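You operate a simulated robot arm through the tools that you are given. There is no shell and no other tool.

Carry out the task below with a simulated robot arm. There is one attempt and no reset: what you move stays moved.

JOB
Close the red knob and swap both red stoppers for black ones.
Fine: knob first; stand the red stoppers on the blue plate; the plug stays out.
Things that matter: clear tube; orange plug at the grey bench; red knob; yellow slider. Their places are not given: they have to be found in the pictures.

Only the result counts: the job must be done as asked and must still hold three seconds after the hand-in. Knocking over, shifting, dropping, spilling or breaking anything else fails it. A push-on lid holds only when it is set on centred and level and pressed home; a screw cap is set on level and turned clockwise until tight.

ROBOT AND FRAMES
A 7-joint arm with a fingered hand, fixed in place. Base frame: the origin is on the floor under the middle of its stand, x ahead of it, y to its left, z up; the work surface is at about z = 0.85. Readings come in m, degrees, newtons and seconds.
With the tool pointing down near the work surface it reaches from about 0.34 to 0.7 m from the base axis. Its first joint turns from -69.0 to 172.0 degrees. Payload 3.4 kg.
The tool frame sits at the grasp point between the pads (the TCP): z along the fingers, y along the line on which they close. The tips reach 0.025 m beyond it. The gripper opens to 0.088 m; its body begins 0.029 m behind the TCP. The gripper is a hand of 5 fingers: y runs from the thumb to the fingers, the wrist lies at [-0.013, -0.097, -0.162] in the tool frame, and closing takes about 1.5 s.
Orientation is that of the tool frame in the base frame, as [roll, pitch, yaw] about the fixed x, y, z axes, in that order (R = Rz(yaw) Ry(pitch) Rx(roll)). With the fingers straight down and the wrist toward the robot, the tool's x, y and z point along [0, 1, 0], [1, 0, 0] and [0, 0, -1] of the base frame.

CONTROLS
- The arm moves only by the tool nudge_tool. Its argument "commands" is a list that holds one entry, the list of rows, each a list of 6 numbers: the shift along the tool's x, y, z in m, then the turn, a rotation vector about the tool's x, y, z in rad. In form: [[[x, y, z, rx, ry, rz], ...]]. A call has 1 to 20 rows; each row is the pose to reach, as a shift and turn from the pose commanded when the call began, along the tool's axes at that moment. "claw" is the opening in per cent of the stroke, from 0 (shut) to 100 (fully open), set as the call begins (left out, the last holds). Each row takes 0.2 s and may step no farther than 0.05 m and 8.6 degrees from the row before; otherwise, or with a gripper value out of range, the whole call is refused. A pose out of reach is approached as far as the arm can. The call stops where the force on the tool passes 60 N (or 10 N more than at its start, if that is more) or the arm is blocked; 0.2 s more then pass. The fingers move at their own pace (about 0.153 m/s each) and stop on an object; they squeeze with about 30 N. The grip force told is the motor's: it shows also when the fingers shut on nothing. Time passes only in rows, and 0.2 s behind the last, so rows that repeat a pose let the fingers close. It gives the time, the measured TCP pose, the force on the tool (base axes), the opening and the grip force at its end, in the units of the frame above (readings bear some noise), with the torque about the TCP (base axes, N m) and any sound that the robot's microphone picked up.
- Cameras (640 x 400 px; columns grow to the right, rows downward): "scene" is fixed at [0.4009, 0.6517, 1.4785]; the picture's right is [-1.00, 0.04, 0.00], its down [0.02, 0.44, -0.90] and it looks along [-0.03, -0.90, -0.44] (base axes); focal length 326 px, centre (320, 200). "wrist" rides on the gripper at [0.059, -0.079, -0.105] in the tool frame; the picture's right is [-0.73, 0.32, -0.61], its down [-0.62, -0.68, 0.38] and it looks along [-0.29, 0.66, 0.70] (tool axes); focal length 234 px, centre (320, 200).
- capture(camera): a new picture of that camera. It takes no simulated time.
- lift_body(by): slides the trunk up (or, below 0, down) by that many m; the arm rides with it, the base frame stays. It gives what a move gives, with no picture.
- move_fingers(index, middle, ring, little, thumb_bend, thumb_turn): sets how far each is bent, from 0 (flat) to 1 (curled in); at 0.3 the hand is open as for a grip, at 0.7 the pads meet at the TCP. One left out holds its place. A second passes; each finger stops where it meets its share of the squeeze, and holds until it gets a number again. A gripper value or a shape takes the hand back. It gives what a move gives, with no picture; readings hold the bend of each and the force on index, middle, ring, little, thumb and palm. thumb_turn goes from beside the hand (0) to across from the fingers (1), as for a grip.
- hand_shape(shape): the hand has 5 fingers and takes this shape, open, in about a second: jaw (thumb against the fingers, like two jaws); tri (thumb and two fingers); tip (a fingertip pinch); poke (one finger out to press); point (the index stretched); flat (the hand flat); cup (the hand cupped); fist (a fist). The gripper value then closes the fingers along that shape, each until it touches; the sizes above hold for jaw. It gives what a move gives, with no picture.
- probe_pixels(camera, pixels): there is no depth. For up to 12 entries [column, row, z] of the newest picture of that camera ("zoom" is the newest enlarged one), the place [x, y] in the base frame at which the ray of that pixel passes the height z, good to about 0.002 m. It takes no simulated time.
- zoom(camera, box): a new picture of the part [left, top, right, bottom] of that camera's present view, enlarged. It takes no simulated time.
- sign_off(): hands the job in; it is judged then, once.

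Leave the gripper open and the arm clear of the work at the hand-in unless told otherwise.

The tools are called as a command line: name --argument value ..., lists and objects as JSON in quotes. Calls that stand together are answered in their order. nudge_tool: Moves the arm, as the interface text tells. Its arguments: {"type":"object","properties":{"commands":{"type":"array","items":{"type":"array","items":{"type":"array","items":{"type":"number"}}}},"claw":{"type":"number"}},"required":["commands"]} The other tools are called the same way: lift_body (by) moves the trunk up or down; hand_shape (shape) gives the hand a shape; move_fingers (index, middle, ring, little, thumb_bend, thumb_turn) moves the fingers one by one; capture (camera) takes a picture; probe_pixels (camera, pixels) gives the place at which the rays of pixels pass given heights; zoom (camera, box) takes an enlarged picture of a part of a camera's view; sign_off () hands the job in.

At the start:

```text
time: 0.0
ee_pos: [0.2648, -0.3705, 1.1686]
tool_rot: [-180.0, -0.1, 90.0]
wrist_force: [0.4, -0.1, 0.5]
moment: [-0.03, -0.01, -0.03]
finger_gap: 0.0875
gripper_force: 0.0
shape: jaw
bend: [0.3, 0.3, 0.3, 0.3, 0.3, 0.98]
finger forces: [0.0, 0.0, 0.1, 0.0, 0.0, 0.0]
trunk travel left (down, up): [-0.65, 0.29]
```

scene: 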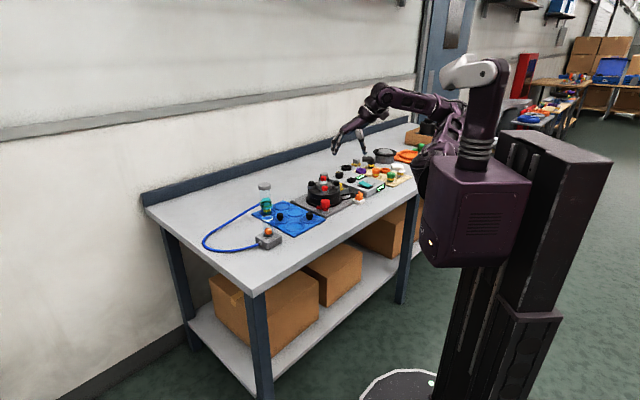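
wrist: 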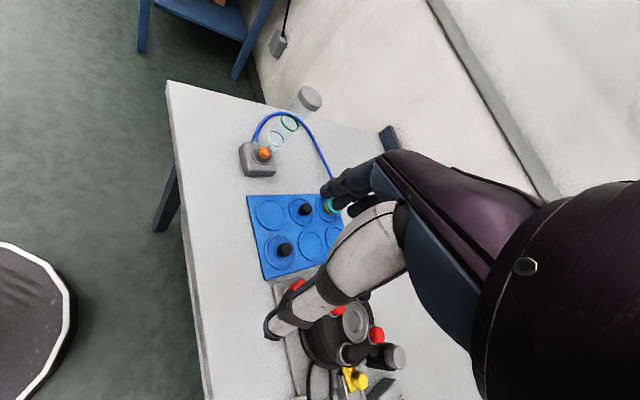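

I see a table with a blue plate holding two black stoppers, a black apparatus with red parts, and a clear tube. I'll zoom in on the work area in both views to find the parts.

zoom --camera "scene" --box '[230, 140, 430, 265]'

zoom --camera "scene" --box '[290, 150, 390, 213]'

zoom --camera "wrist" --box '[220, 180, 460, 400]'

```text
3.20 times, centred on (330, 202) of scene
```

zoom: 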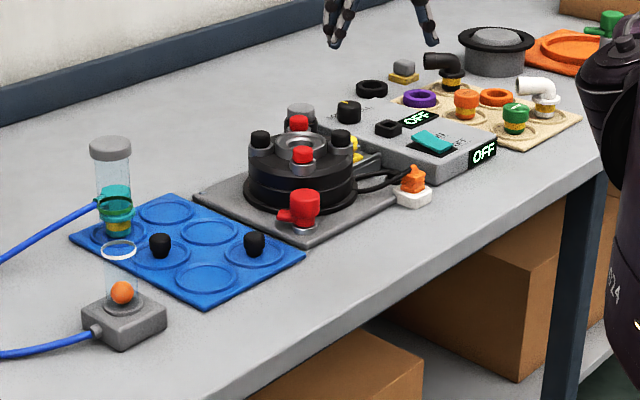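

```text
6.35 times, centred on (340, 182) of scene
```

zoom: 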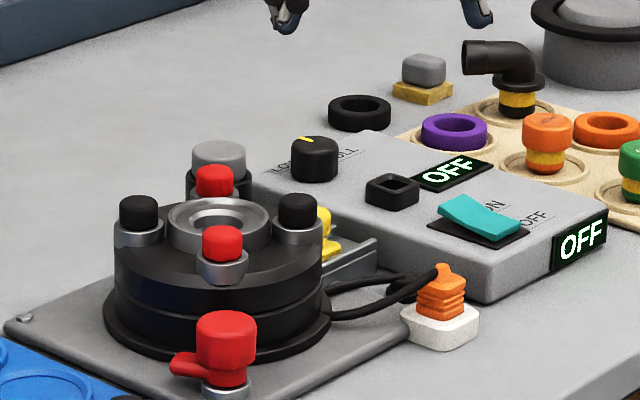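

```text
1.82 times, centred on (340, 290) of wrist
```

zoom: 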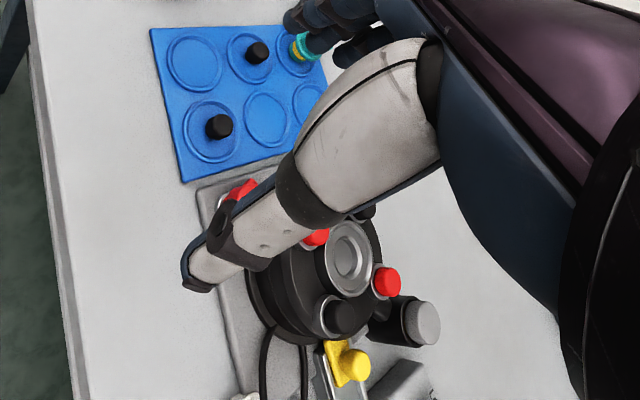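

The device has two red and two black stoppers on top and a red lever knob at the front. I'll look closer at the tube, the red knob and the plug.

zoom --camera "scene" --box '[245, 175, 335, 255]'

zoom --camera "scene" --box '[300, 165, 350, 215]'

zoom --camera "scene" --box '[335, 140, 425, 210]'

zoom --camera "wrist" --box '[230, 70, 370, 290]'

```text
5.00 times, centred on (290, 215) of scene
```

zoom: 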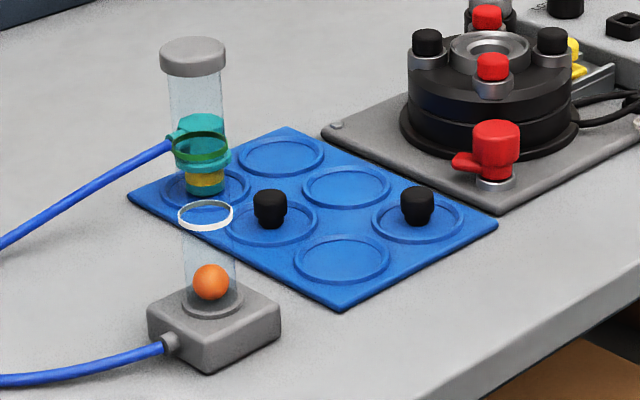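

```text
8.00 times, centred on (325, 190) of scene
```

zoom: 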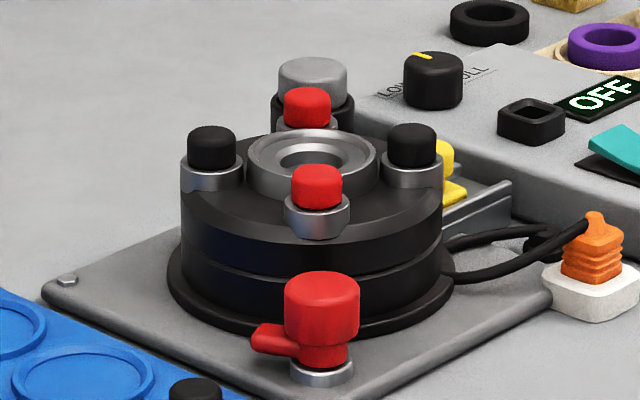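

```text
5.71 times, centred on (380, 175) of scene
```

zoom: 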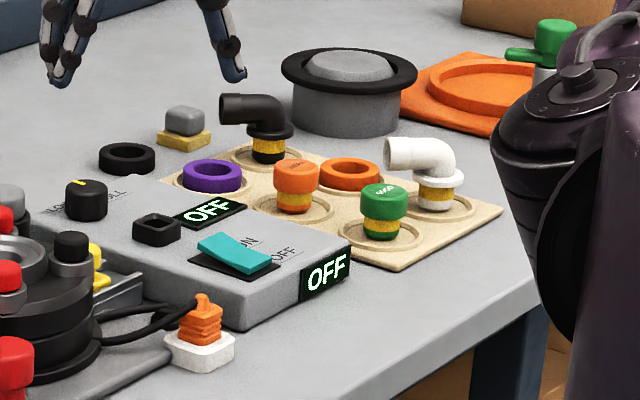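

```text
1.82 times, centred on (300, 180) of wrist
```

zoom: 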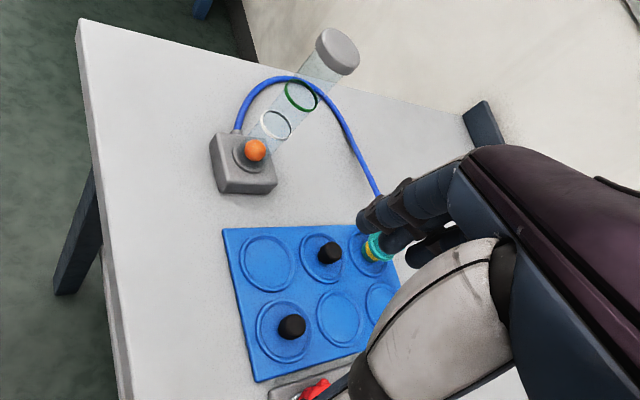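

Next I'll locate the main objects by probing pixels at guessed heights.

probe_pixels --camera "scene" --pixels '[[325, 211, 0.86], [325, 203, 0.89], [283, 218, 0.86], [313, 217, 0.86], [269, 240, 0.86], [323, 196, 0.86], [362, 199, 0.85], [339, 178, 0.94], [343, 168, 0.9], [350, 194, 0.85], [368, 184, 0.88], [283, 218, 0.85]]'

probe_pixels --camera "wrist" --pixels '[[284, 251, 0.88], [305, 209, 0.88], [250, 197, 0.85], [262, 278, 0.85], [340, 300, 0.93], [377, 334, 0.95], [297, 284, 0.9], [357, 381, 0.9], [353, 321, 0.94], [395, 357, 0.9]]'

```text
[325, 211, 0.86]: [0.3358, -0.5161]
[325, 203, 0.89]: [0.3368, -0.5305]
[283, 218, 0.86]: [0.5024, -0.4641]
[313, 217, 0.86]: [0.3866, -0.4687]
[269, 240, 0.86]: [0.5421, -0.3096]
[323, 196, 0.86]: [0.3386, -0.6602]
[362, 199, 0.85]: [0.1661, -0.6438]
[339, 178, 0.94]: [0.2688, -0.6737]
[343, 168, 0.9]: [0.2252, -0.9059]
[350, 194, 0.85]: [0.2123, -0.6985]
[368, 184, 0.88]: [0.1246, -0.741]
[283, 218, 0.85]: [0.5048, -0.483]
```

```text
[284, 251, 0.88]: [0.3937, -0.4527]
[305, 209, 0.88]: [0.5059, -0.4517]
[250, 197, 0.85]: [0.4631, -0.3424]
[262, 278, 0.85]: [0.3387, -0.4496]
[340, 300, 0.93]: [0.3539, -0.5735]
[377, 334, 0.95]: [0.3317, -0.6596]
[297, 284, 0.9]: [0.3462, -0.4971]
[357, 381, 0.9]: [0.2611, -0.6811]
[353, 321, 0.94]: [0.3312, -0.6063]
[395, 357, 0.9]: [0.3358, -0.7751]
```

The hand covers much of the wrist view. I'll turn the tool about 55° about the vertical in place, high above the table, so the wrist camera looks toward the device at around (0.33, -0.6).

nudge_tool --commands '[[[0, 0, 0, 0, 0, 0.14], [0, 0, 0, 0, 0, 0.28], [0, 0, 0, 0, 0, 0.42], [0, 0, 0, 0, 0, 0.56], [0, 0, 0, 0, 0, 0.7], [0, 0, 0, 0, 0, 0.84], [0, 0, 0, 0, 0, 0.96], [0, 0, 0, 0, 0, 0.96]]]'

capture --camera "wrist"

```text
time: 1.8
ee_pos: [0.267, -0.3714, 1.1681]
tool_rot: [179.9, 0.0, 35.1]
wrist_force: [0.3, 0.4, 0.4]
moment: [0.04, 0.0, -0.04]
finger_gap: 0.0874
gripper_force: 0.0
shape: jaw
bend: [0.3, 0.3, 0.3, 0.3, 0.3, 0.98]
finger forces: [0.1, 0.1, 0.0, 0.1, 0.0, 0.0]
trunk travel left (down, up): [-0.65, 0.29]
```

```text
taken
```

wrist: 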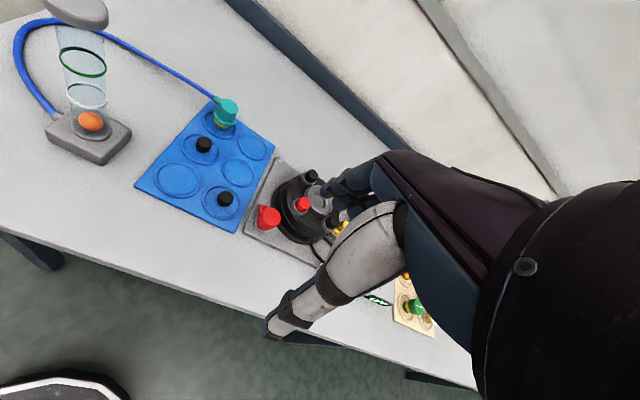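

The device is partly hidden behind the hand at about (310, 205). I'll shift the hand about 0.1 m sideways so the device appears to its left.

nudge_tool --commands '[[[-0.04, 0.01, 0, 0, 0, 0], [-0.08, 0.02, 0, 0, 0, 0], [-0.12, 0.03, 0, 0, 0, 0], [-0.14, 0.03, 0, 0, 0, 0], [-0.14, 0.03, 0, 0, 0, 0]]]'

capture --camera "wrist"

zoom --camera "wrist" --box '[130, 80, 330, 240]'

```text
time: 3.0
ee_pos: [0.169, -0.4748, 1.1689]
tool_rot: [-180.0, 0.0, 34.9]
wrist_force: [0.2, 0.4, 0.2]
moment: [0.01, -0.01, -0.03]
finger_gap: 0.0878
gripper_force: 0.1
shape: jaw
bend: [0.3, 0.3, 0.3, 0.3, 0.3, 0.98]
finger forces: [0.0, 0.0, 0.0, 0.1, 0.0, 0.1]
trunk travel left (down, up): [-0.65, 0.29]
```

```text
taken
```

wrist: 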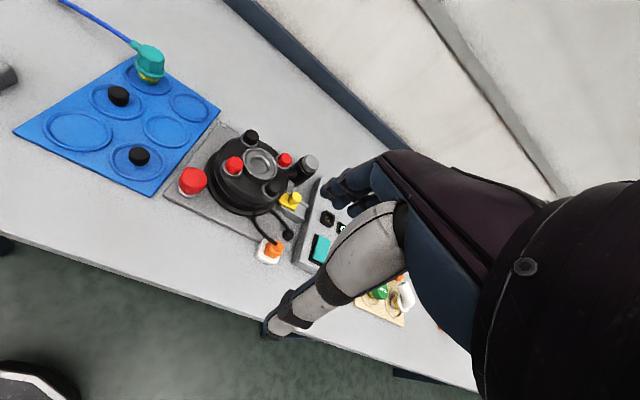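

```text
2.50 times, centred on (230, 160) of wrist
```

zoom: 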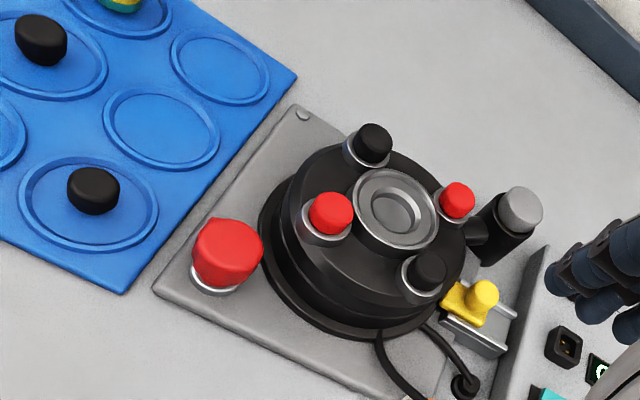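

Now a clear view. I'll zoom in on the red knob, the yellow slider and the plug area.

zoom --camera "wrist" --box '[165, 150, 235, 220]'

zoom --camera "wrist" --box '[250, 140, 350, 270]'

zoom --camera "scene" --box '[310, 190, 340, 220]'

zoom --camera "scene" --box '[330, 160, 370, 210]'

```text
5.71 times, centred on (200, 185) of wrist
```

zoom: 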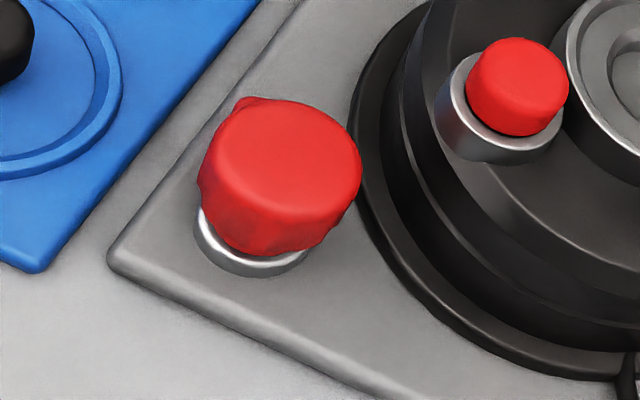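

```text
3.08 times, centred on (300, 205) of wrist
```

zoom: 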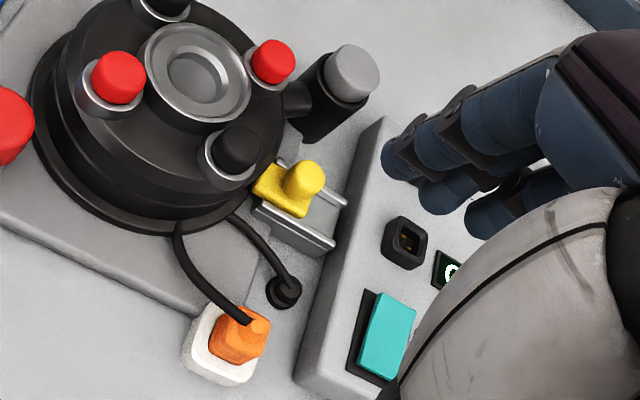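

```text
13.33 times, centred on (325, 205) of scene
```

zoom: 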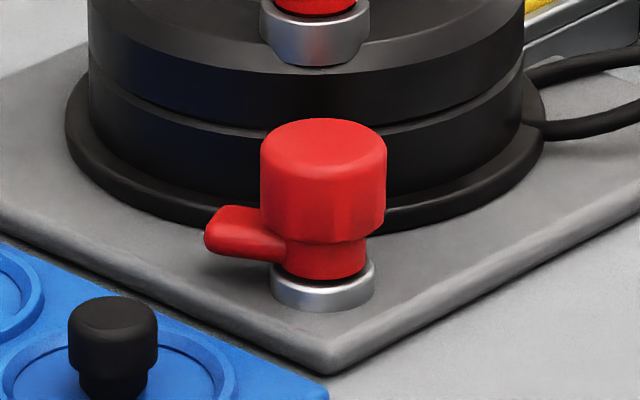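

```text
8.00 times, centred on (350, 185) of scene
```

zoom: 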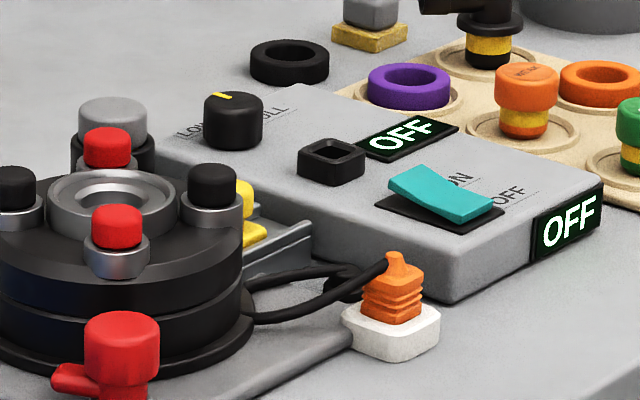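

The red knob is a fluted turning knob on a stem with a side nozzle. To fix 3D places, I'll probe the same points in both views at two heights each and intersect the rays.

probe_pixels --camera "scene" --pixels '[[325.2, 200.3, 0.9], [325.2, 200.3, 0.94], [324.5, 187.5, 0.94], [324.5, 187.5, 0.98], [323.4, 177.1, 0.94], [323.4, 177.1, 0.98], [311.5, 182.3, 0.94], [336.5, 182.1, 0.94], [309.4, 213.6, 0.88], [309.4, 213.6, 0.92], [280, 214.2, 0.88], [280, 214.2, 0.92]]'

probe_pixels --camera "wrist" --pixels '[[193.9, 177.1, 0.9], [193.9, 177.1, 0.94], [235.4, 163.1, 0.94], [235.4, 163.1, 0.98], [285.2, 158, 0.94], [285.2, 158, 0.98], [251.2, 134.8, 0.94], [273.2, 186, 0.94], [139.2, 152, 0.88], [139.2, 152, 0.92], [118, 93, 0.88], [118, 93, 0.92]]'

```text
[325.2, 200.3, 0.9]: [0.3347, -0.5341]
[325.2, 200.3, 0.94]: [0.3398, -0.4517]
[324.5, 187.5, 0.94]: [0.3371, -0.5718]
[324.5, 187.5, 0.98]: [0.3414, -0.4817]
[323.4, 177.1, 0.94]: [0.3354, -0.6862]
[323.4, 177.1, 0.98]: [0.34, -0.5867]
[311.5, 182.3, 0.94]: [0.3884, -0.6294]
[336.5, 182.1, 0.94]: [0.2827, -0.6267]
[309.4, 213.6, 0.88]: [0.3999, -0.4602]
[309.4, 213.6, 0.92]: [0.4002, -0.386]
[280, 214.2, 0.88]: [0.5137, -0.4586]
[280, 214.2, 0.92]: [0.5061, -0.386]
```

```text
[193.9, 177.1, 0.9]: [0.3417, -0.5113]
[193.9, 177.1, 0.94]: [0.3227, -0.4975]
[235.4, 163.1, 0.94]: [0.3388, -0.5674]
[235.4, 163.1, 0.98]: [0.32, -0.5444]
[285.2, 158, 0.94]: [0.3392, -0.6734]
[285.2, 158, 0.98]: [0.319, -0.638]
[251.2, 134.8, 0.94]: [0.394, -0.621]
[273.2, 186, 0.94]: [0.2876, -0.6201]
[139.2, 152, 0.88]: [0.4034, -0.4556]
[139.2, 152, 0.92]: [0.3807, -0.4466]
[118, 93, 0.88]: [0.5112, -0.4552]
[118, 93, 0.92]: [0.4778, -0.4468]
```

I have good 3D estimates:
- Knob top: about (0.336, -0.507, 0.913).
- Device centre: about (0.3365, -0.617), with red stoppers at (0.337, -0.566) and (0.336, -0.666), tops at about z = 0.945.
- Spare black stoppers: about (0.401, -0.455) and (0.511, -0.455), tops at about z = 0.883.

Next I'll probe the table edge and the plate recesses, and zoom in further on the stoppers.

probe_pixels --camera "scene" --pixels '[[330, 243, 0.85], [395, 200, 0.85], [250, 290, 0.85], [258, 215, 0.855], [348, 210, 0.85], [400, 140, 0.85]]'

probe_pixels --camera "wrist" --pixels '[[79, 132, 0.853], [137, 157, 0.853], [115, 100, 0.853], [165, 131, 0.853], [149, 75, 0.853], [190, 107, 0.853], [13, 132, 0.853], [150, 195, 0.853], [220, 112, 0.853], [138, 60, 0.853]]'

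zoom --camera "scene" --box '[305, 170, 345, 200]'

zoom --camera "scene" --box '[265, 200, 325, 240]'

zoom --camera "wrist" --box '[215, 115, 305, 205]'

```text
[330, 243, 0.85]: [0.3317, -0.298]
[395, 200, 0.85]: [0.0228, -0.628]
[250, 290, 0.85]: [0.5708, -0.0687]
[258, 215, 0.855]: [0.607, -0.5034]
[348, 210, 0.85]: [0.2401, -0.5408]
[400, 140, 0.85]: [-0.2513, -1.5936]
```

```text
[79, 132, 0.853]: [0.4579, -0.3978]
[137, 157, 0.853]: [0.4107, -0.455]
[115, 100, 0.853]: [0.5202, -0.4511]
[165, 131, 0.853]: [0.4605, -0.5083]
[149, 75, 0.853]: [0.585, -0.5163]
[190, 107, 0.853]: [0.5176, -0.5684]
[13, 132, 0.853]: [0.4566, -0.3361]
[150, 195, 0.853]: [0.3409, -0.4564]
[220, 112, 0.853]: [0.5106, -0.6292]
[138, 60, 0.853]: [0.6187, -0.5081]
```

```text
13.33 times, centred on (325, 185) of scene
```

zoom: 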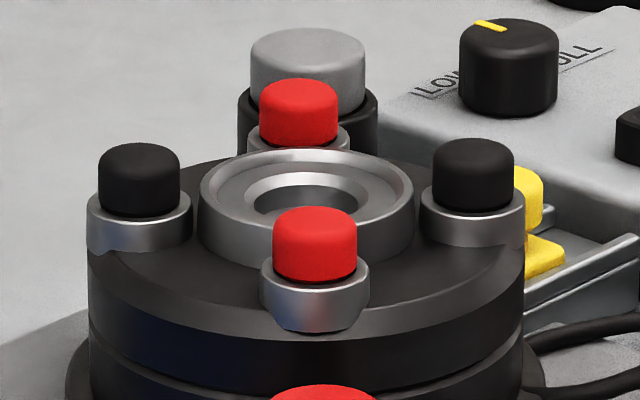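

```text
10.00 times, centred on (295, 220) of scene
```

zoom: 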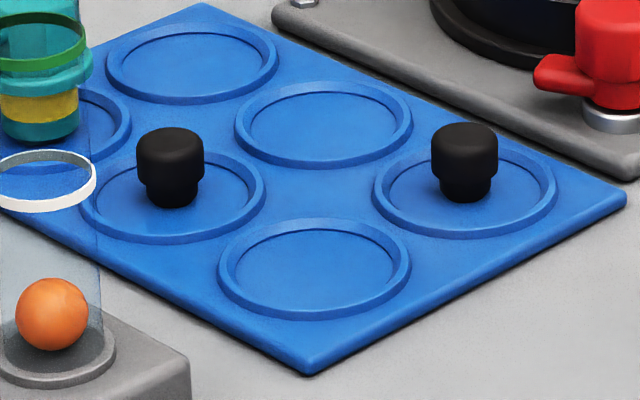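

```text
4.44 times, centred on (260, 160) of wrist
```

zoom: 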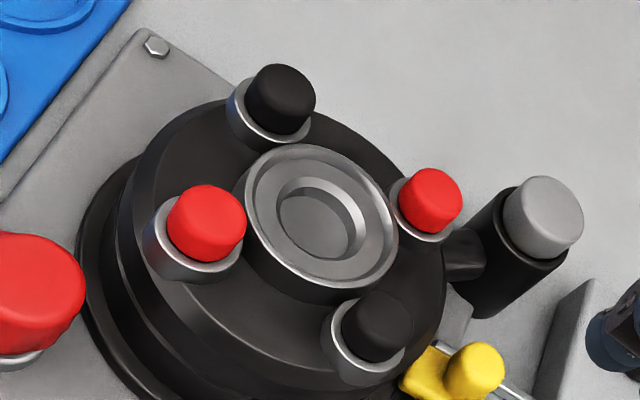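

Stopper heads are about 26 mm across and stand about 15 mm proud of the collars, and the centre ring top is at about 0.930, so I need a slim grip. I'll try the "tri" shape here in free air and look at it.

hand_shape --shape "tri"

capture --camera "wrist"

zoom --camera "scene" --box '[320, 70, 440, 170]'

```text
time: 3.9
ee_pos: [0.1685, -0.4743, 1.1687]
tool_rot: [-179.9, 0.1, 35.0]
wrist_force: [-0.1, -0.5, 0.4]
moment: [0.03, -0.01, 0.0]
finger_gap: 0.0878
gripper_force: 0.0
shape: tri
bend: [0.3, 0.3, 0.99, 0.99, 0.3, 0.98]
finger forces: [0.0, 0.0, 0.1, 0.1, 0.1, 0.0]
trunk travel left (down, up): [-0.65, 0.29]
```

```text
taken
```

wrist: 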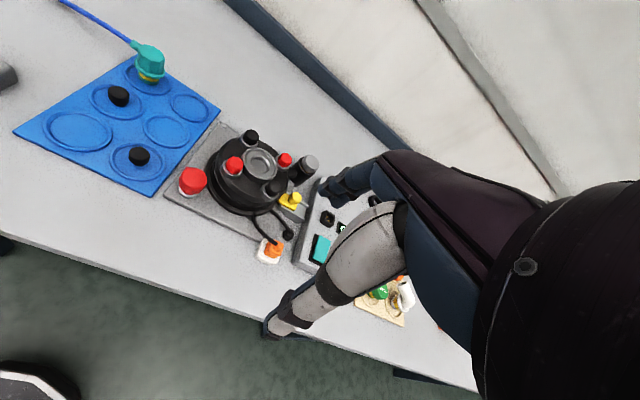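

```text
4.00 times, centred on (380, 120) of scene
```

zoom: 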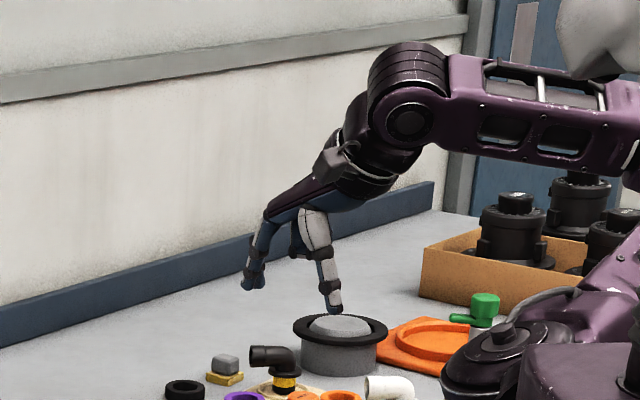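

"tri" keeps thumb, index and middle and curls the others away. I'll close it to about 30% in the air to see how the tips meet.

nudge_tool --commands '[[[0, 0, 0, 0, 0, 0], [0, 0, 0, 0, 0, 0], [0, 0, 0, 0, 0, 0], [0, 0, 0, 0, 0, 0], [0, 0, 0, 0, 0, 0]]]' --claw 28

zoom --camera "wrist" --box '[240, 130, 460, 350]'

zoom --camera "scene" --box '[370, 110, 420, 155]'

```text
time: 5.1
ee_pos: [0.1695, -0.4746, 1.1685]
tool_rot: [-180.0, 0.0, 34.9]
wrist_force: [-0.5, -0.1, 0.4]
moment: [-0.01, -0.01, 0.0]
finger_gap: 0.0249
gripper_force: 0.0
shape: tri
bend: [0.74, 0.54, 0.99, 0.99, 0.74, 1.0]
finger forces: [0.0, 0.1, 0.1, 0.1, 0.1, 0.1]
trunk travel left (down, up): [-0.65, 0.29]
```

```text
1.82 times, centred on (350, 240) of wrist
```

zoom: 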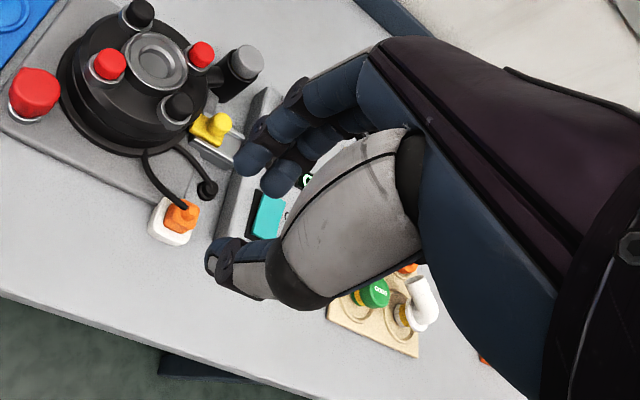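

```text
8.89 times, centred on (395, 132) of scene
```

zoom: 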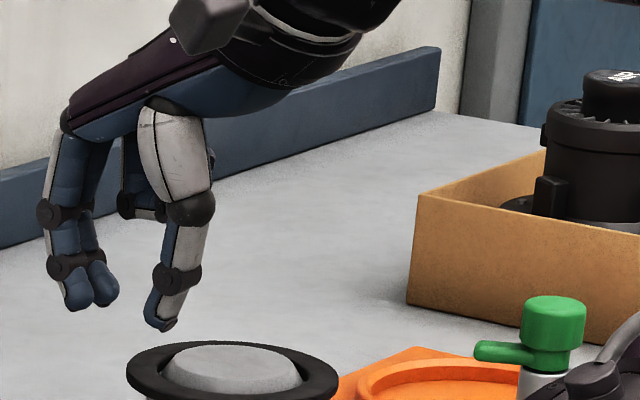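

Two fingertips oppose the thumb. I'll look at the "tip" shape for comparison, closed to the same amount.

hand_shape --shape "tip"

nudge_tool --commands '[[[0, 0, 0, 0, 0, 0], [0, 0, 0, 0, 0, 0], [0, 0, 0, 0, 0, 0], [0, 0, 0, 0, 0, 0], [0, 0, 0, 0, 0, 0]]]' --claw 28

zoom --camera "wrist" --box '[240, 130, 460, 350]'

zoom --camera "scene" --box '[370, 110, 420, 155]'

```text
time: 6.0
ee_pos: [0.1679, -0.4766, 1.169]
tool_rot: [-180.0, 0.0, 35.1]
wrist_force: [-0.4, 0.3, 0.0]
moment: [0.03, -0.02, 0.01]
finger_gap: 0.0873
gripper_force: 0.0
shape: tip
bend: [0.3, 0.98, 0.99, 0.99, 0.3, 0.98]
finger forces: [0.0, 0.0, 0.0, 0.0, 0.0, 0.1]
trunk travel left (down, up): [-0.65, 0.29]
```

```text
time: 7.2
ee_pos: [0.1688, -0.4757, 1.1687]
tool_rot: [-180.0, 0.0, 34.9]
wrist_force: [-0.4, -0.5, 1.1]
moment: [0.0, -0.01, -0.02]
finger_gap: 0.0252
gripper_force: 0.1
shape: tip
bend: [0.73, 0.98, 0.99, 0.99, 0.74, 1.0]
finger forces: [0.1, 0.1, 0.0, 0.1, 0.1, 0.1]
trunk travel left (down, up): [-0.65, 0.29]
```

```text
1.82 times, centred on (350, 240) of wrist
```

zoom: 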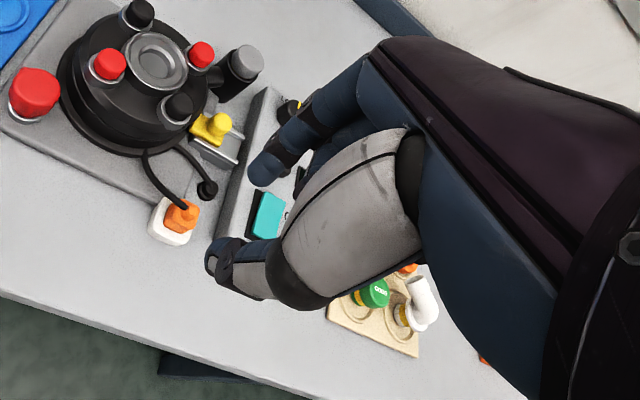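

```text
8.89 times, centred on (395, 132) of scene
```

zoom: 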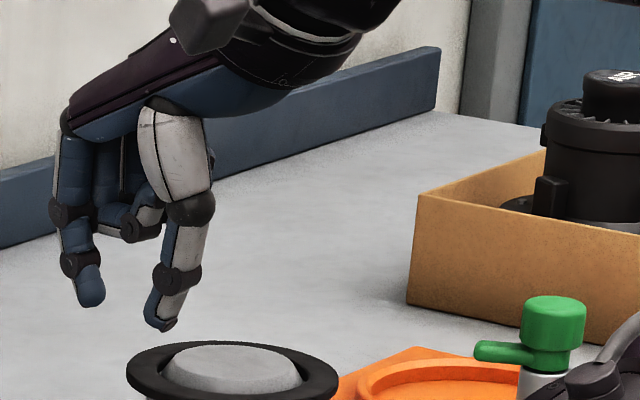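

Three-finger "tri" suits both jobs. I'll set it again, open it to about 60%, and move high above the knob at (0.336, -0.507) while turning to yaw 0. That puts the curled fingers on the side away from the stoppers.

hand_shape --shape "tri"

nudge_tool --commands '[[[0.024, 0.024, 0, 0, 0, 0.122], [0.048, 0.049, 0, 0, 0, 0.244], [0.072, 0.073, 0, 0, 0, 0.366], [0.096, 0.097, 0, 0, 0, 0.488], [0.119, 0.1213, 0, 0, 0, 0.61], [0.119, 0.1213, 0, 0, 0, 0.61]]]' --claw 65

capture --camera "scene"

capture --camera "wrist"

```text
time: 8.1
ee_pos: [0.1689, -0.4756, 1.1692]
tool_rot: [180.0, 0.1, 35.0]
wrist_force: [0.8, 0.9, 0.5]
moment: [-0.01, 0.0, 0.01]
finger_gap: 0.0877
gripper_force: 0.1
shape: tri
bend: [0.3, 0.3, 0.99, 0.99, 0.3, 0.98]
finger forces: [0.0, 0.1, 0.1, 0.1, 0.1, 0.1]
trunk travel left (down, up): [-0.65, 0.29]
```

```text
time: 9.5
ee_pos: [0.3356, -0.5048, 1.1692]
tool_rot: [-179.8, 0.0, 0.0]
wrist_force: [-0.2, 0.3, 0.0]
moment: [0.0, -0.03, 0.01]
finger_gap: 0.0576
gripper_force: 0.1
shape: tri
bend: [0.73, 0.39, 0.99, 0.99, 0.61, 1.0]
finger forces: [0.0, 0.0, 0.0, 0.0, 0.1, 0.1]
trunk travel left (down, up): [-0.65, 0.29]
```

```text
taken
```

scene: 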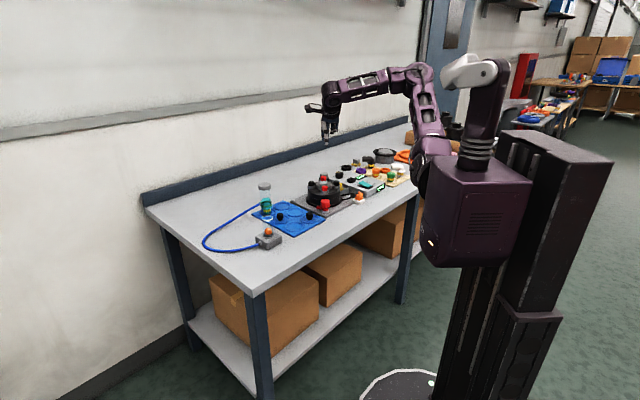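

```text
taken
```

wrist: 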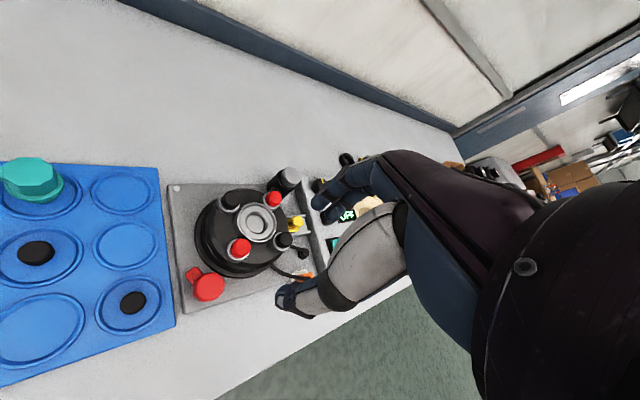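

Yaw 0 is reachable above the knob. I'll zoom in on the knob and on the fingers from both cameras.

zoom --camera "wrist" --box '[165, 240, 265, 320]'

zoom --camera "scene" --box '[295, 70, 385, 150]'

zoom --camera "wrist" --box '[260, 140, 440, 330]'

```text
5.00 times, centred on (215, 280) of wrist
```

zoom: 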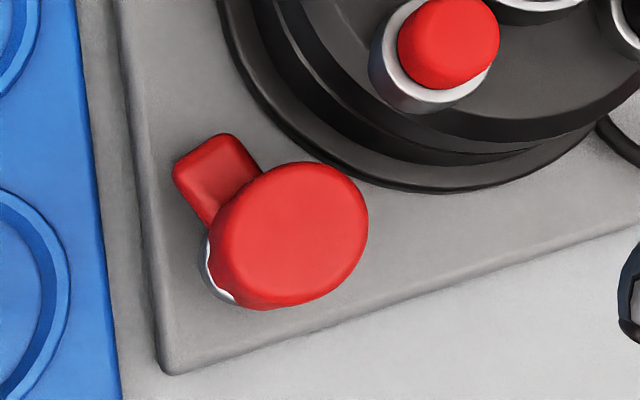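

```text
5.00 times, centred on (340, 110) of scene
```

zoom: 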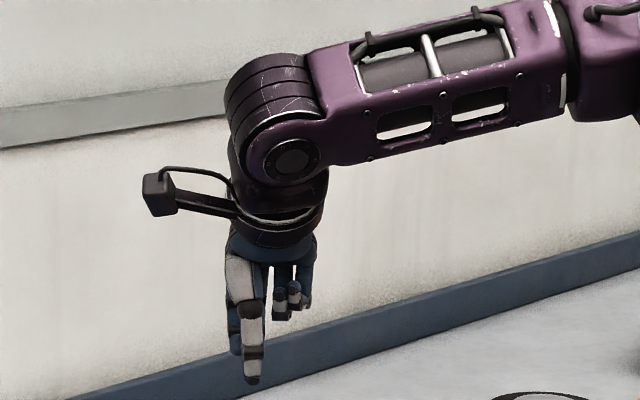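

```text
2.11 times, centred on (350, 235) of wrist
```

zoom: 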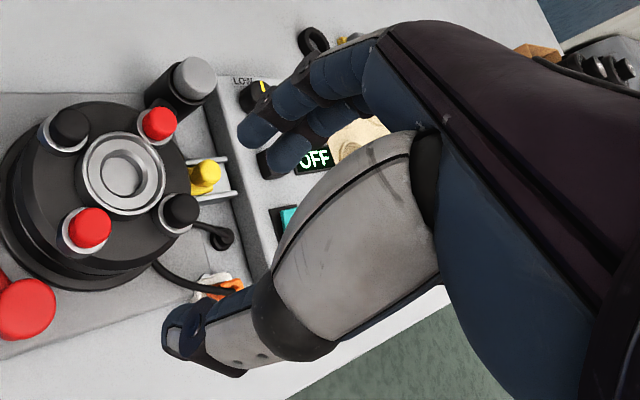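

The tab on the knob points roughly +x. I'll check the knob and stopper positions again from this new wrist view by probing at the estimated top heights.

probe_pixels --camera "wrist" --pixels '[[208.6, 287, 0.913], [208.6, 287, 0.905], [240, 247, 0.945], [274, 198, 0.945], [283, 240, 0.945], [230, 200, 0.945], [189, 273, 0.89]]'

zoom --camera "wrist" --box '[180, 160, 320, 320]'

```text
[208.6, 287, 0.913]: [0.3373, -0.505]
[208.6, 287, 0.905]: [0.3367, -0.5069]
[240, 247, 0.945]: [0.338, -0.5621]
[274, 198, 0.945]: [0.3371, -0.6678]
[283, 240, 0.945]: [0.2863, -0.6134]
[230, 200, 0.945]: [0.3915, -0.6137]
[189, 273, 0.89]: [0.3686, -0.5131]
```

```text
2.50 times, centred on (250, 240) of wrist
```

zoom: 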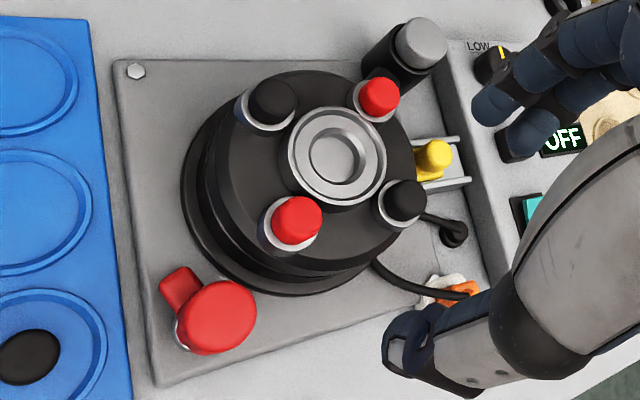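

I'll zoom tightly on the hand in the scene view to measure how far the curled fingers hang below the palm compared to the active tips.

zoom --camera "scene" --box '[310, 112, 350, 152]'

```text
10.00 times, centred on (330, 132) of scene
```

zoom: 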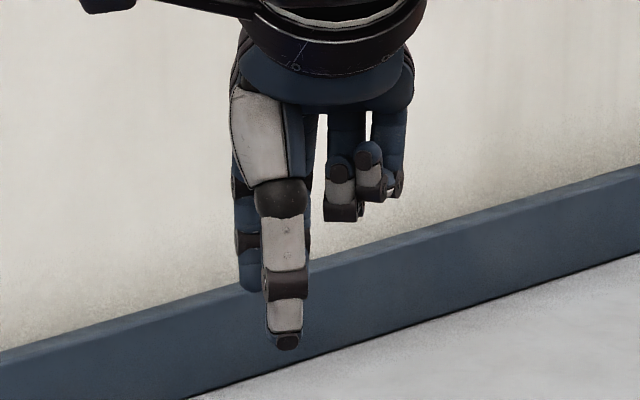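

Curled ring and little sit well above the active tips, on the -x side. I'll test turning clockwise to yaw -90 at this height, to check reach and to see the pinch from the side.

nudge_tool --commands '[[[0, 0, 0, 0, 0, 0.143], [0, 0, 0, 0, 0, 0.286], [0, 0, 0, 0, 0, 0.429], [0, 0, 0, 0, 0, 0.571], [0, 0, 0, 0, 0, 0.714], [0, 0, 0, 0, 0, 0.857], [0, 0, 0, 0, 0, 1.0], [0, 0, 0, 0, 0, 1.143], [0, 0, 0, 0, 0, 1.286], [0, 0, 0, 0, 0, 1.429], [0, 0, 0, 0, 0, 1.571], [0, 0, 0, 0, 0, 1.571]]]'

capture --camera "scene"

zoom --camera "scene" --box '[305, 112, 345, 152]'

```text
time: 12.1
ee_pos: [0.281, -0.5157, 1.0627]
tool_rot: [-179.8, 0.0, -90.0]
wrist_force: [-1.4, 0.1, 0.8]
moment: [-0.02, 0.0, -0.02]
finger_gap: 0.0574
gripper_force: 0.1
shape: tri
bend: [0.73, 0.39, 0.99, 0.99, 0.61, 1.0]
finger forces: [0.1, 0.0, 0.0, 0.0, 0.0, 0.1]
out of reach, approached as far as the arm can: row 4, 5, 6, 7, 8, 9, 10, 11, 12
trunk travel left (down, up): [-0.65, 0.29]
```

```text
taken
```

scene: 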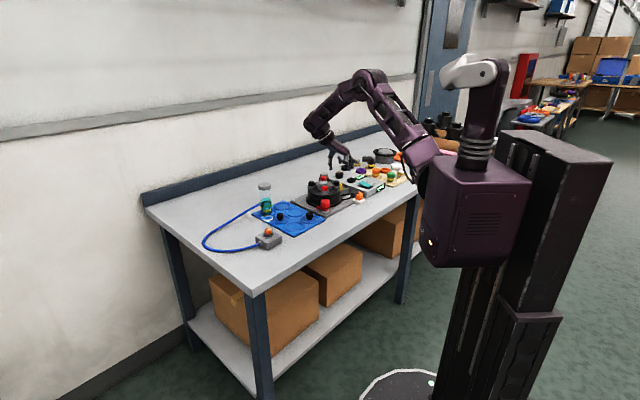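

```text
10.00 times, centred on (325, 132) of scene
```

zoom: 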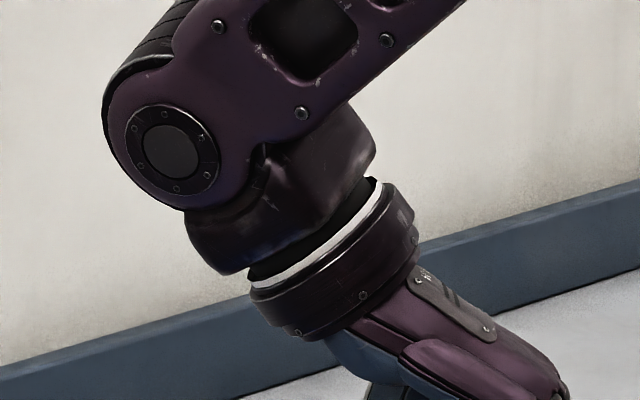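

Turning that far at this height was out of reach, and the arm sank to z = 1.063 at x = 0.281, which is still clear of everything. I'll look at the hand here.

zoom --camera "scene" --box '[310, 130, 370, 180]'

capture --camera "wrist"

```text
8.00 times, centred on (340, 155) of scene
```

zoom: 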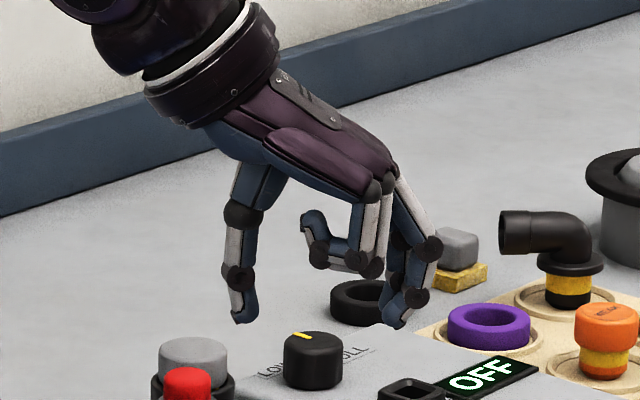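

```text
taken
```

wrist: 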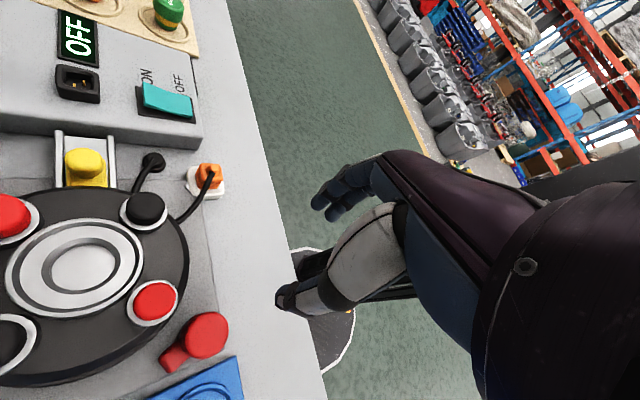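

This side view shows the curled fingers about 7 mm above the grasp point and the active tips about 25–30 mm below it. Gripping the knob straight down would bring the hand too close to the front red stopper. I'll tilt the hand back instead, reaching from the robot side with the closing line along x. First I'll turn back to yaw 0, moving up and toward the robot.

nudge_tool --commands '[[[-0.01, 0, -0.01, 0, 0, -0.143], [-0.02, 0, -0.015, 0, 0, -0.286], [-0.03, 0, -0.02, 0, 0, -0.429], [-0.04, 0, -0.025, 0, 0, -0.571], [-0.05, 0, -0.03, 0, 0, -0.714], [-0.06, 0, -0.03, 0, 0, -0.857], [-0.07, 0, -0.03, 0, 0, -1.0], [-0.08, 0, -0.03, 0, 0, -1.143], [-0.08, 0, -0.03, 0, 0, -1.286], [-0.08, 0, -0.03, 0, 0, -1.429], [-0.08, 0, -0.03, 0, 0, -1.571], [-0.08, 0, -0.03, 0, 0, -1.571]]]'

```text
time: 14.7
ee_pos: [0.2833, -0.4373, 1.094]
tool_rot: [179.9, -0.1, 0.2]
wrist_force: [-0.9, 0.5, 0.1]
moment: [-0.01, -0.03, 0.01]
finger_gap: 0.0574
gripper_force: 0.1
shape: tri
bend: [0.73, 0.39, 0.99, 0.99, 0.61, 1.0]
finger forces: [0.1, 0.0, 0.1, 0.0, 0.0, 0.0]
trunk travel left (down, up): [-0.65, 0.29]
```

That worked. Now I'll rotate to about yaw 110 at this height, shifting slightly toward the robot.

nudge_tool --commands '[[[0, -0.005, 0, 0, 0, -0.148], [0, -0.01, 0, 0, 0, -0.296], [0.005, -0.015, 0, 0, 0, -0.444], [0.01, -0.02, 0, 0, 0, -0.592], [0.015, -0.025, 0, 0, 0, -0.74], [0.02, -0.03, 0, 0, 0, -0.888], [0.02, -0.035, 0, 0, 0, -1.036], [0.02, -0.04, 0, 0, 0, -1.184], [0.02, -0.04, 0, 0, 0, -1.332], [0.02, -0.04, 0, 0, 0, -1.48], [0.02, -0.04, 0, 0, 0, -1.628], [0.02, -0.04, 0, 0, 0, -1.776], [0.02, -0.04, 0, 0, 0, -1.92], [0.02, -0.04, 0, 0, 0, -1.92]]]'

```text
time: 17.7
ee_pos: [0.302, -0.3985, 1.0935]
tool_rot: [179.9, -0.1, 110.2]
wrist_force: [-0.4, 0.4, -1.1]
moment: [0.03, 0.03, 0.0]
finger_gap: 0.0574
gripper_force: 0.1
shape: tri
bend: [0.73, 0.39, 0.99, 0.99, 0.61, 1.0]
finger forces: [0.1, 0.1, 0.0, 0.0, 0.0, 0.1]
trunk travel left (down, up): [-0.65, 0.29]
```

Now I'll tilt the hand 40° about its closing line so the fingertips point down and toward the device. In the same move I'll come to a standoff point 0.12 m back from the knob.

nudge_tool --commands '[[[-0.006, -0.0006, 0.0, 0, -0.14, 0], [-0.012, -0.0012, 0.015, 0, -0.28, 0], [-0.018, -0.0018, 0.03, 0, -0.42, 0], [-0.024, -0.0024, 0.05, 0, -0.56, 0], [-0.03, -0.003, 0.07, 0, -0.698, 0], [-0.036, -0.0035, 0.09, 0, -0.698, 0], [-0.036, -0.0035, 0.09, 0, -0.698, 0]]]'

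capture --camera "wrist"

capture --camera "scene"

zoom --camera "scene" --box '[295, 135, 375, 215]'

```text
time: 19.3
ee_pos: [0.3106, -0.4342, 1.0039]
tool_rot: [179.9, 40.0, 110.0]
wrist_force: [0.7, -0.4, -0.5]
moment: [0.03, 0.0, -0.01]
finger_gap: 0.0575
gripper_force: 0.1
shape: tri
bend: [0.73, 0.39, 0.99, 0.99, 0.61, 1.0]
finger forces: [0.1, 0.0, 0.0, 0.1, 0.0, 0.0]
trunk travel left (down, up): [-0.65, 0.29]
```

```text
taken
```

wrist: 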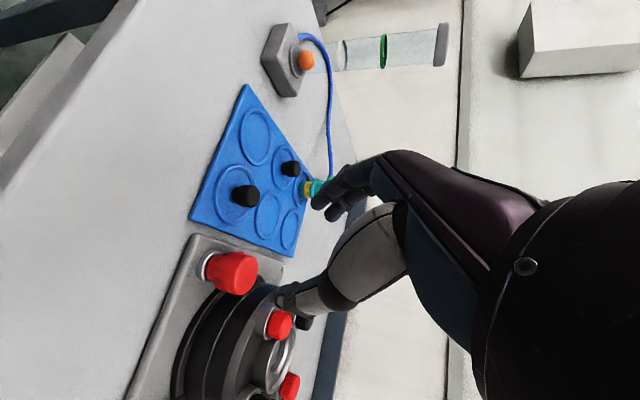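

```text
taken
```

scene: 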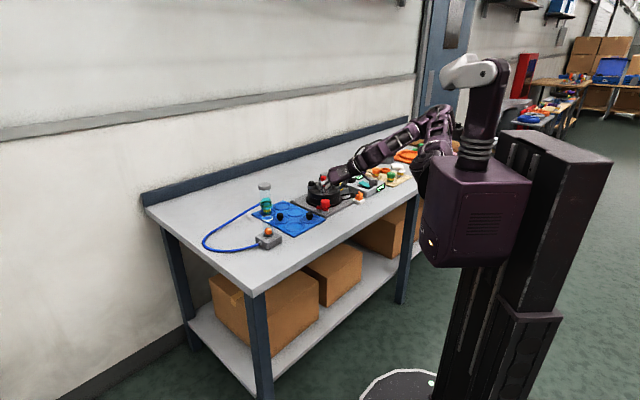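

```text
5.00 times, centred on (335, 175) of scene
```

zoom: 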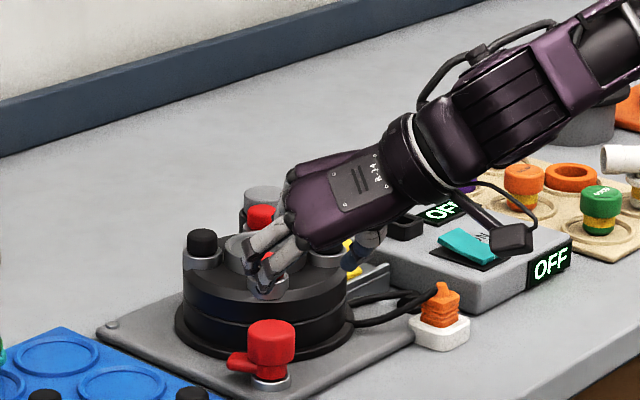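

The fingers now point down toward the knob, with the palm and curled fingers clear of the drum. I'll advance 0.075 m along the tool axis, leaving 0.045 m to go, and check.

nudge_tool --commands '[[[0, 0, 0.02, 0, 0, 0], [0, 0, 0.04, 0, 0, 0], [0, 0, 0.06, 0, 0, 0], [0, 0, 0.075, 0, 0, 0], [0, 0, 0.075, 0, 0, 0]]]'

zoom --camera "scene" --box '[305, 165, 365, 215]'

capture --camera "wrist"

```text
time: 20.5
ee_pos: [0.3271, -0.4797, 0.9469]
tool_rot: [179.9, 40.0, 110.1]
wrist_force: [-0.8, 0.5, -0.4]
moment: [0.02, 0.02, 0.0]
finger_gap: 0.0574
gripper_force: 0.1
shape: tri
bend: [0.73, 0.39, 0.99, 0.99, 0.61, 1.0]
finger forces: [0.1, 0.1, 0.0, 0.1, 0.0, 0.0]
trunk travel left (down, up): [-0.65, 0.29]
```

```text
8.00 times, centred on (335, 190) of scene
```

zoom: 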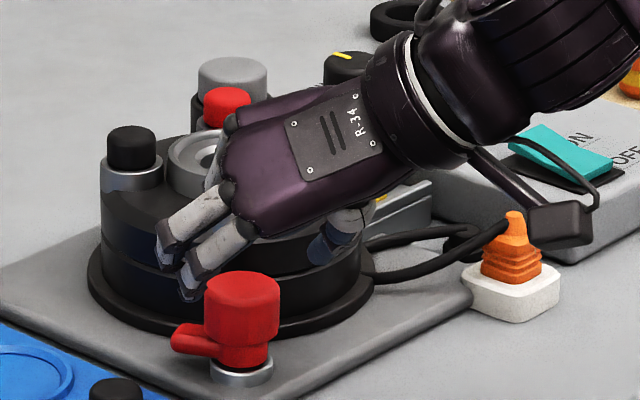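

```text
taken
```

wrist: 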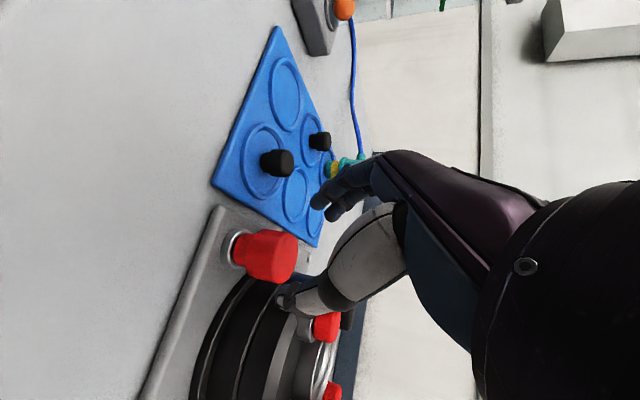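

The tab sits at z ≈ 0.875–0.889 and the knob head at z ≈ 0.890–0.913, so the tips should stay above about 0.892. I'll move to TCP (0.332, -0.493, 0.920) so the slanted fingers cross the knob axis at mid-head height. I'm not closing yet.

nudge_tool --commands '[[[0.003, 0, 0.015, 0, 0, 0], [0.0065, 0, 0.0298, 0, 0, 0], [0.0065, 0, 0.0298, 0, 0, 0]]]'

zoom --camera "scene" --box '[305, 175, 355, 220]'

zoom --camera "wrist" --box '[190, 140, 370, 340]'

```text
time: 21.3
ee_pos: [0.3319, -0.4932, 0.9188]
tool_rot: [180.0, 39.9, 110.1]
wrist_force: [-0.3, 0.0, -0.1]
moment: [-0.01, -0.03, 0.01]
finger_gap: 0.0576
gripper_force: 0.1
shape: tri
bend: [0.73, 0.39, 0.99, 0.99, 0.61, 1.0]
finger forces: [0.1, 0.1, 0.1, 0.0, 0.0, 0.0]
trunk travel left (down, up): [-0.65, 0.29]
```

```text
8.89 times, centred on (330, 198) of scene
```

zoom: 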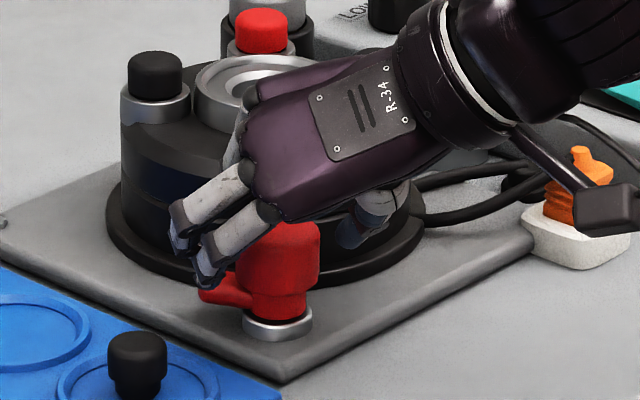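

```text
2.00 times, centred on (280, 240) of wrist
```

zoom: 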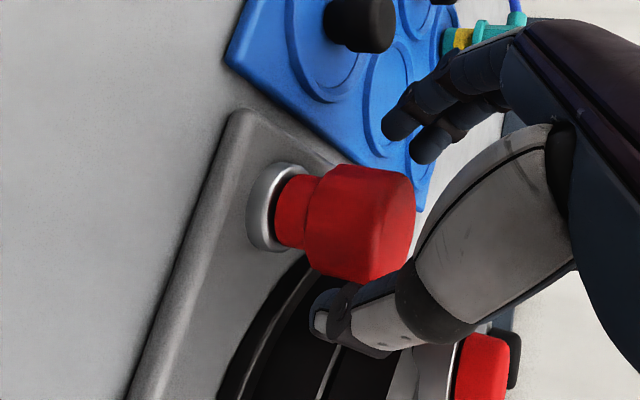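

The knob head lies between the thumb and the two fingers. I'll close the hand on it.

nudge_tool --commands '[[[0, 0, 0, 0, 0, 0], [0, 0, 0, 0, 0, 0], [0, 0, 0, 0, 0, 0], [0, 0, 0, 0, 0, 0], [0, 0, 0, 0, 0, 0], [0, 0, 0, 0, 0, 0], [0, 0, 0, 0, 0, 0]]]' --claw 0

zoom --camera "scene" --box '[305, 175, 355, 220]'

zoom --camera "wrist" --box '[190, 140, 370, 340]'

```text
time: 22.9
ee_pos: [0.3321, -0.4921, 0.9198]
tool_rot: [-179.9, 40.1, 110.2]
wrist_force: [-1.7, 3.1, -3.6]
moment: [0.08, 0.08, -0.01]
finger_gap: 0.0291
gripper_force: 30.4
shape: tri
bend: [0.74, 0.54, 1.0, 1.0, 0.73, 1.0]
finger forces: [13.0, 13.1, 0.0, 0.1, 25.4, 0.0]
trunk travel left (down, up): [-0.65, 0.29]
```

```text
8.89 times, centred on (330, 198) of scene
```

zoom: 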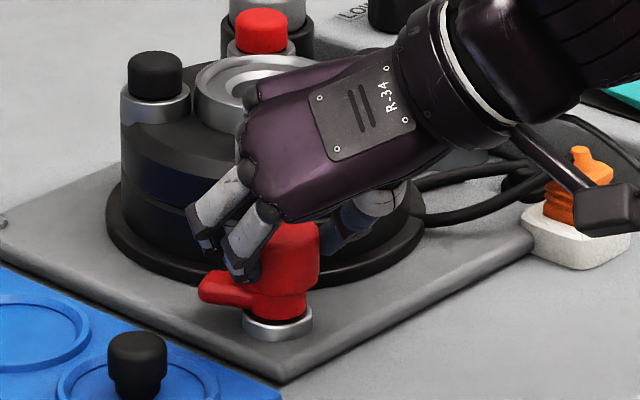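

```text
2.00 times, centred on (280, 240) of wrist
```

zoom: 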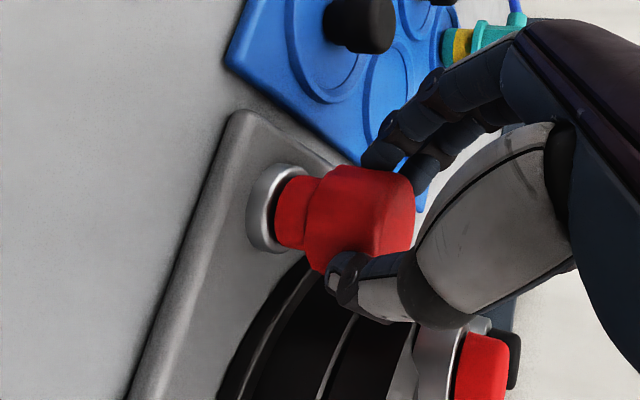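

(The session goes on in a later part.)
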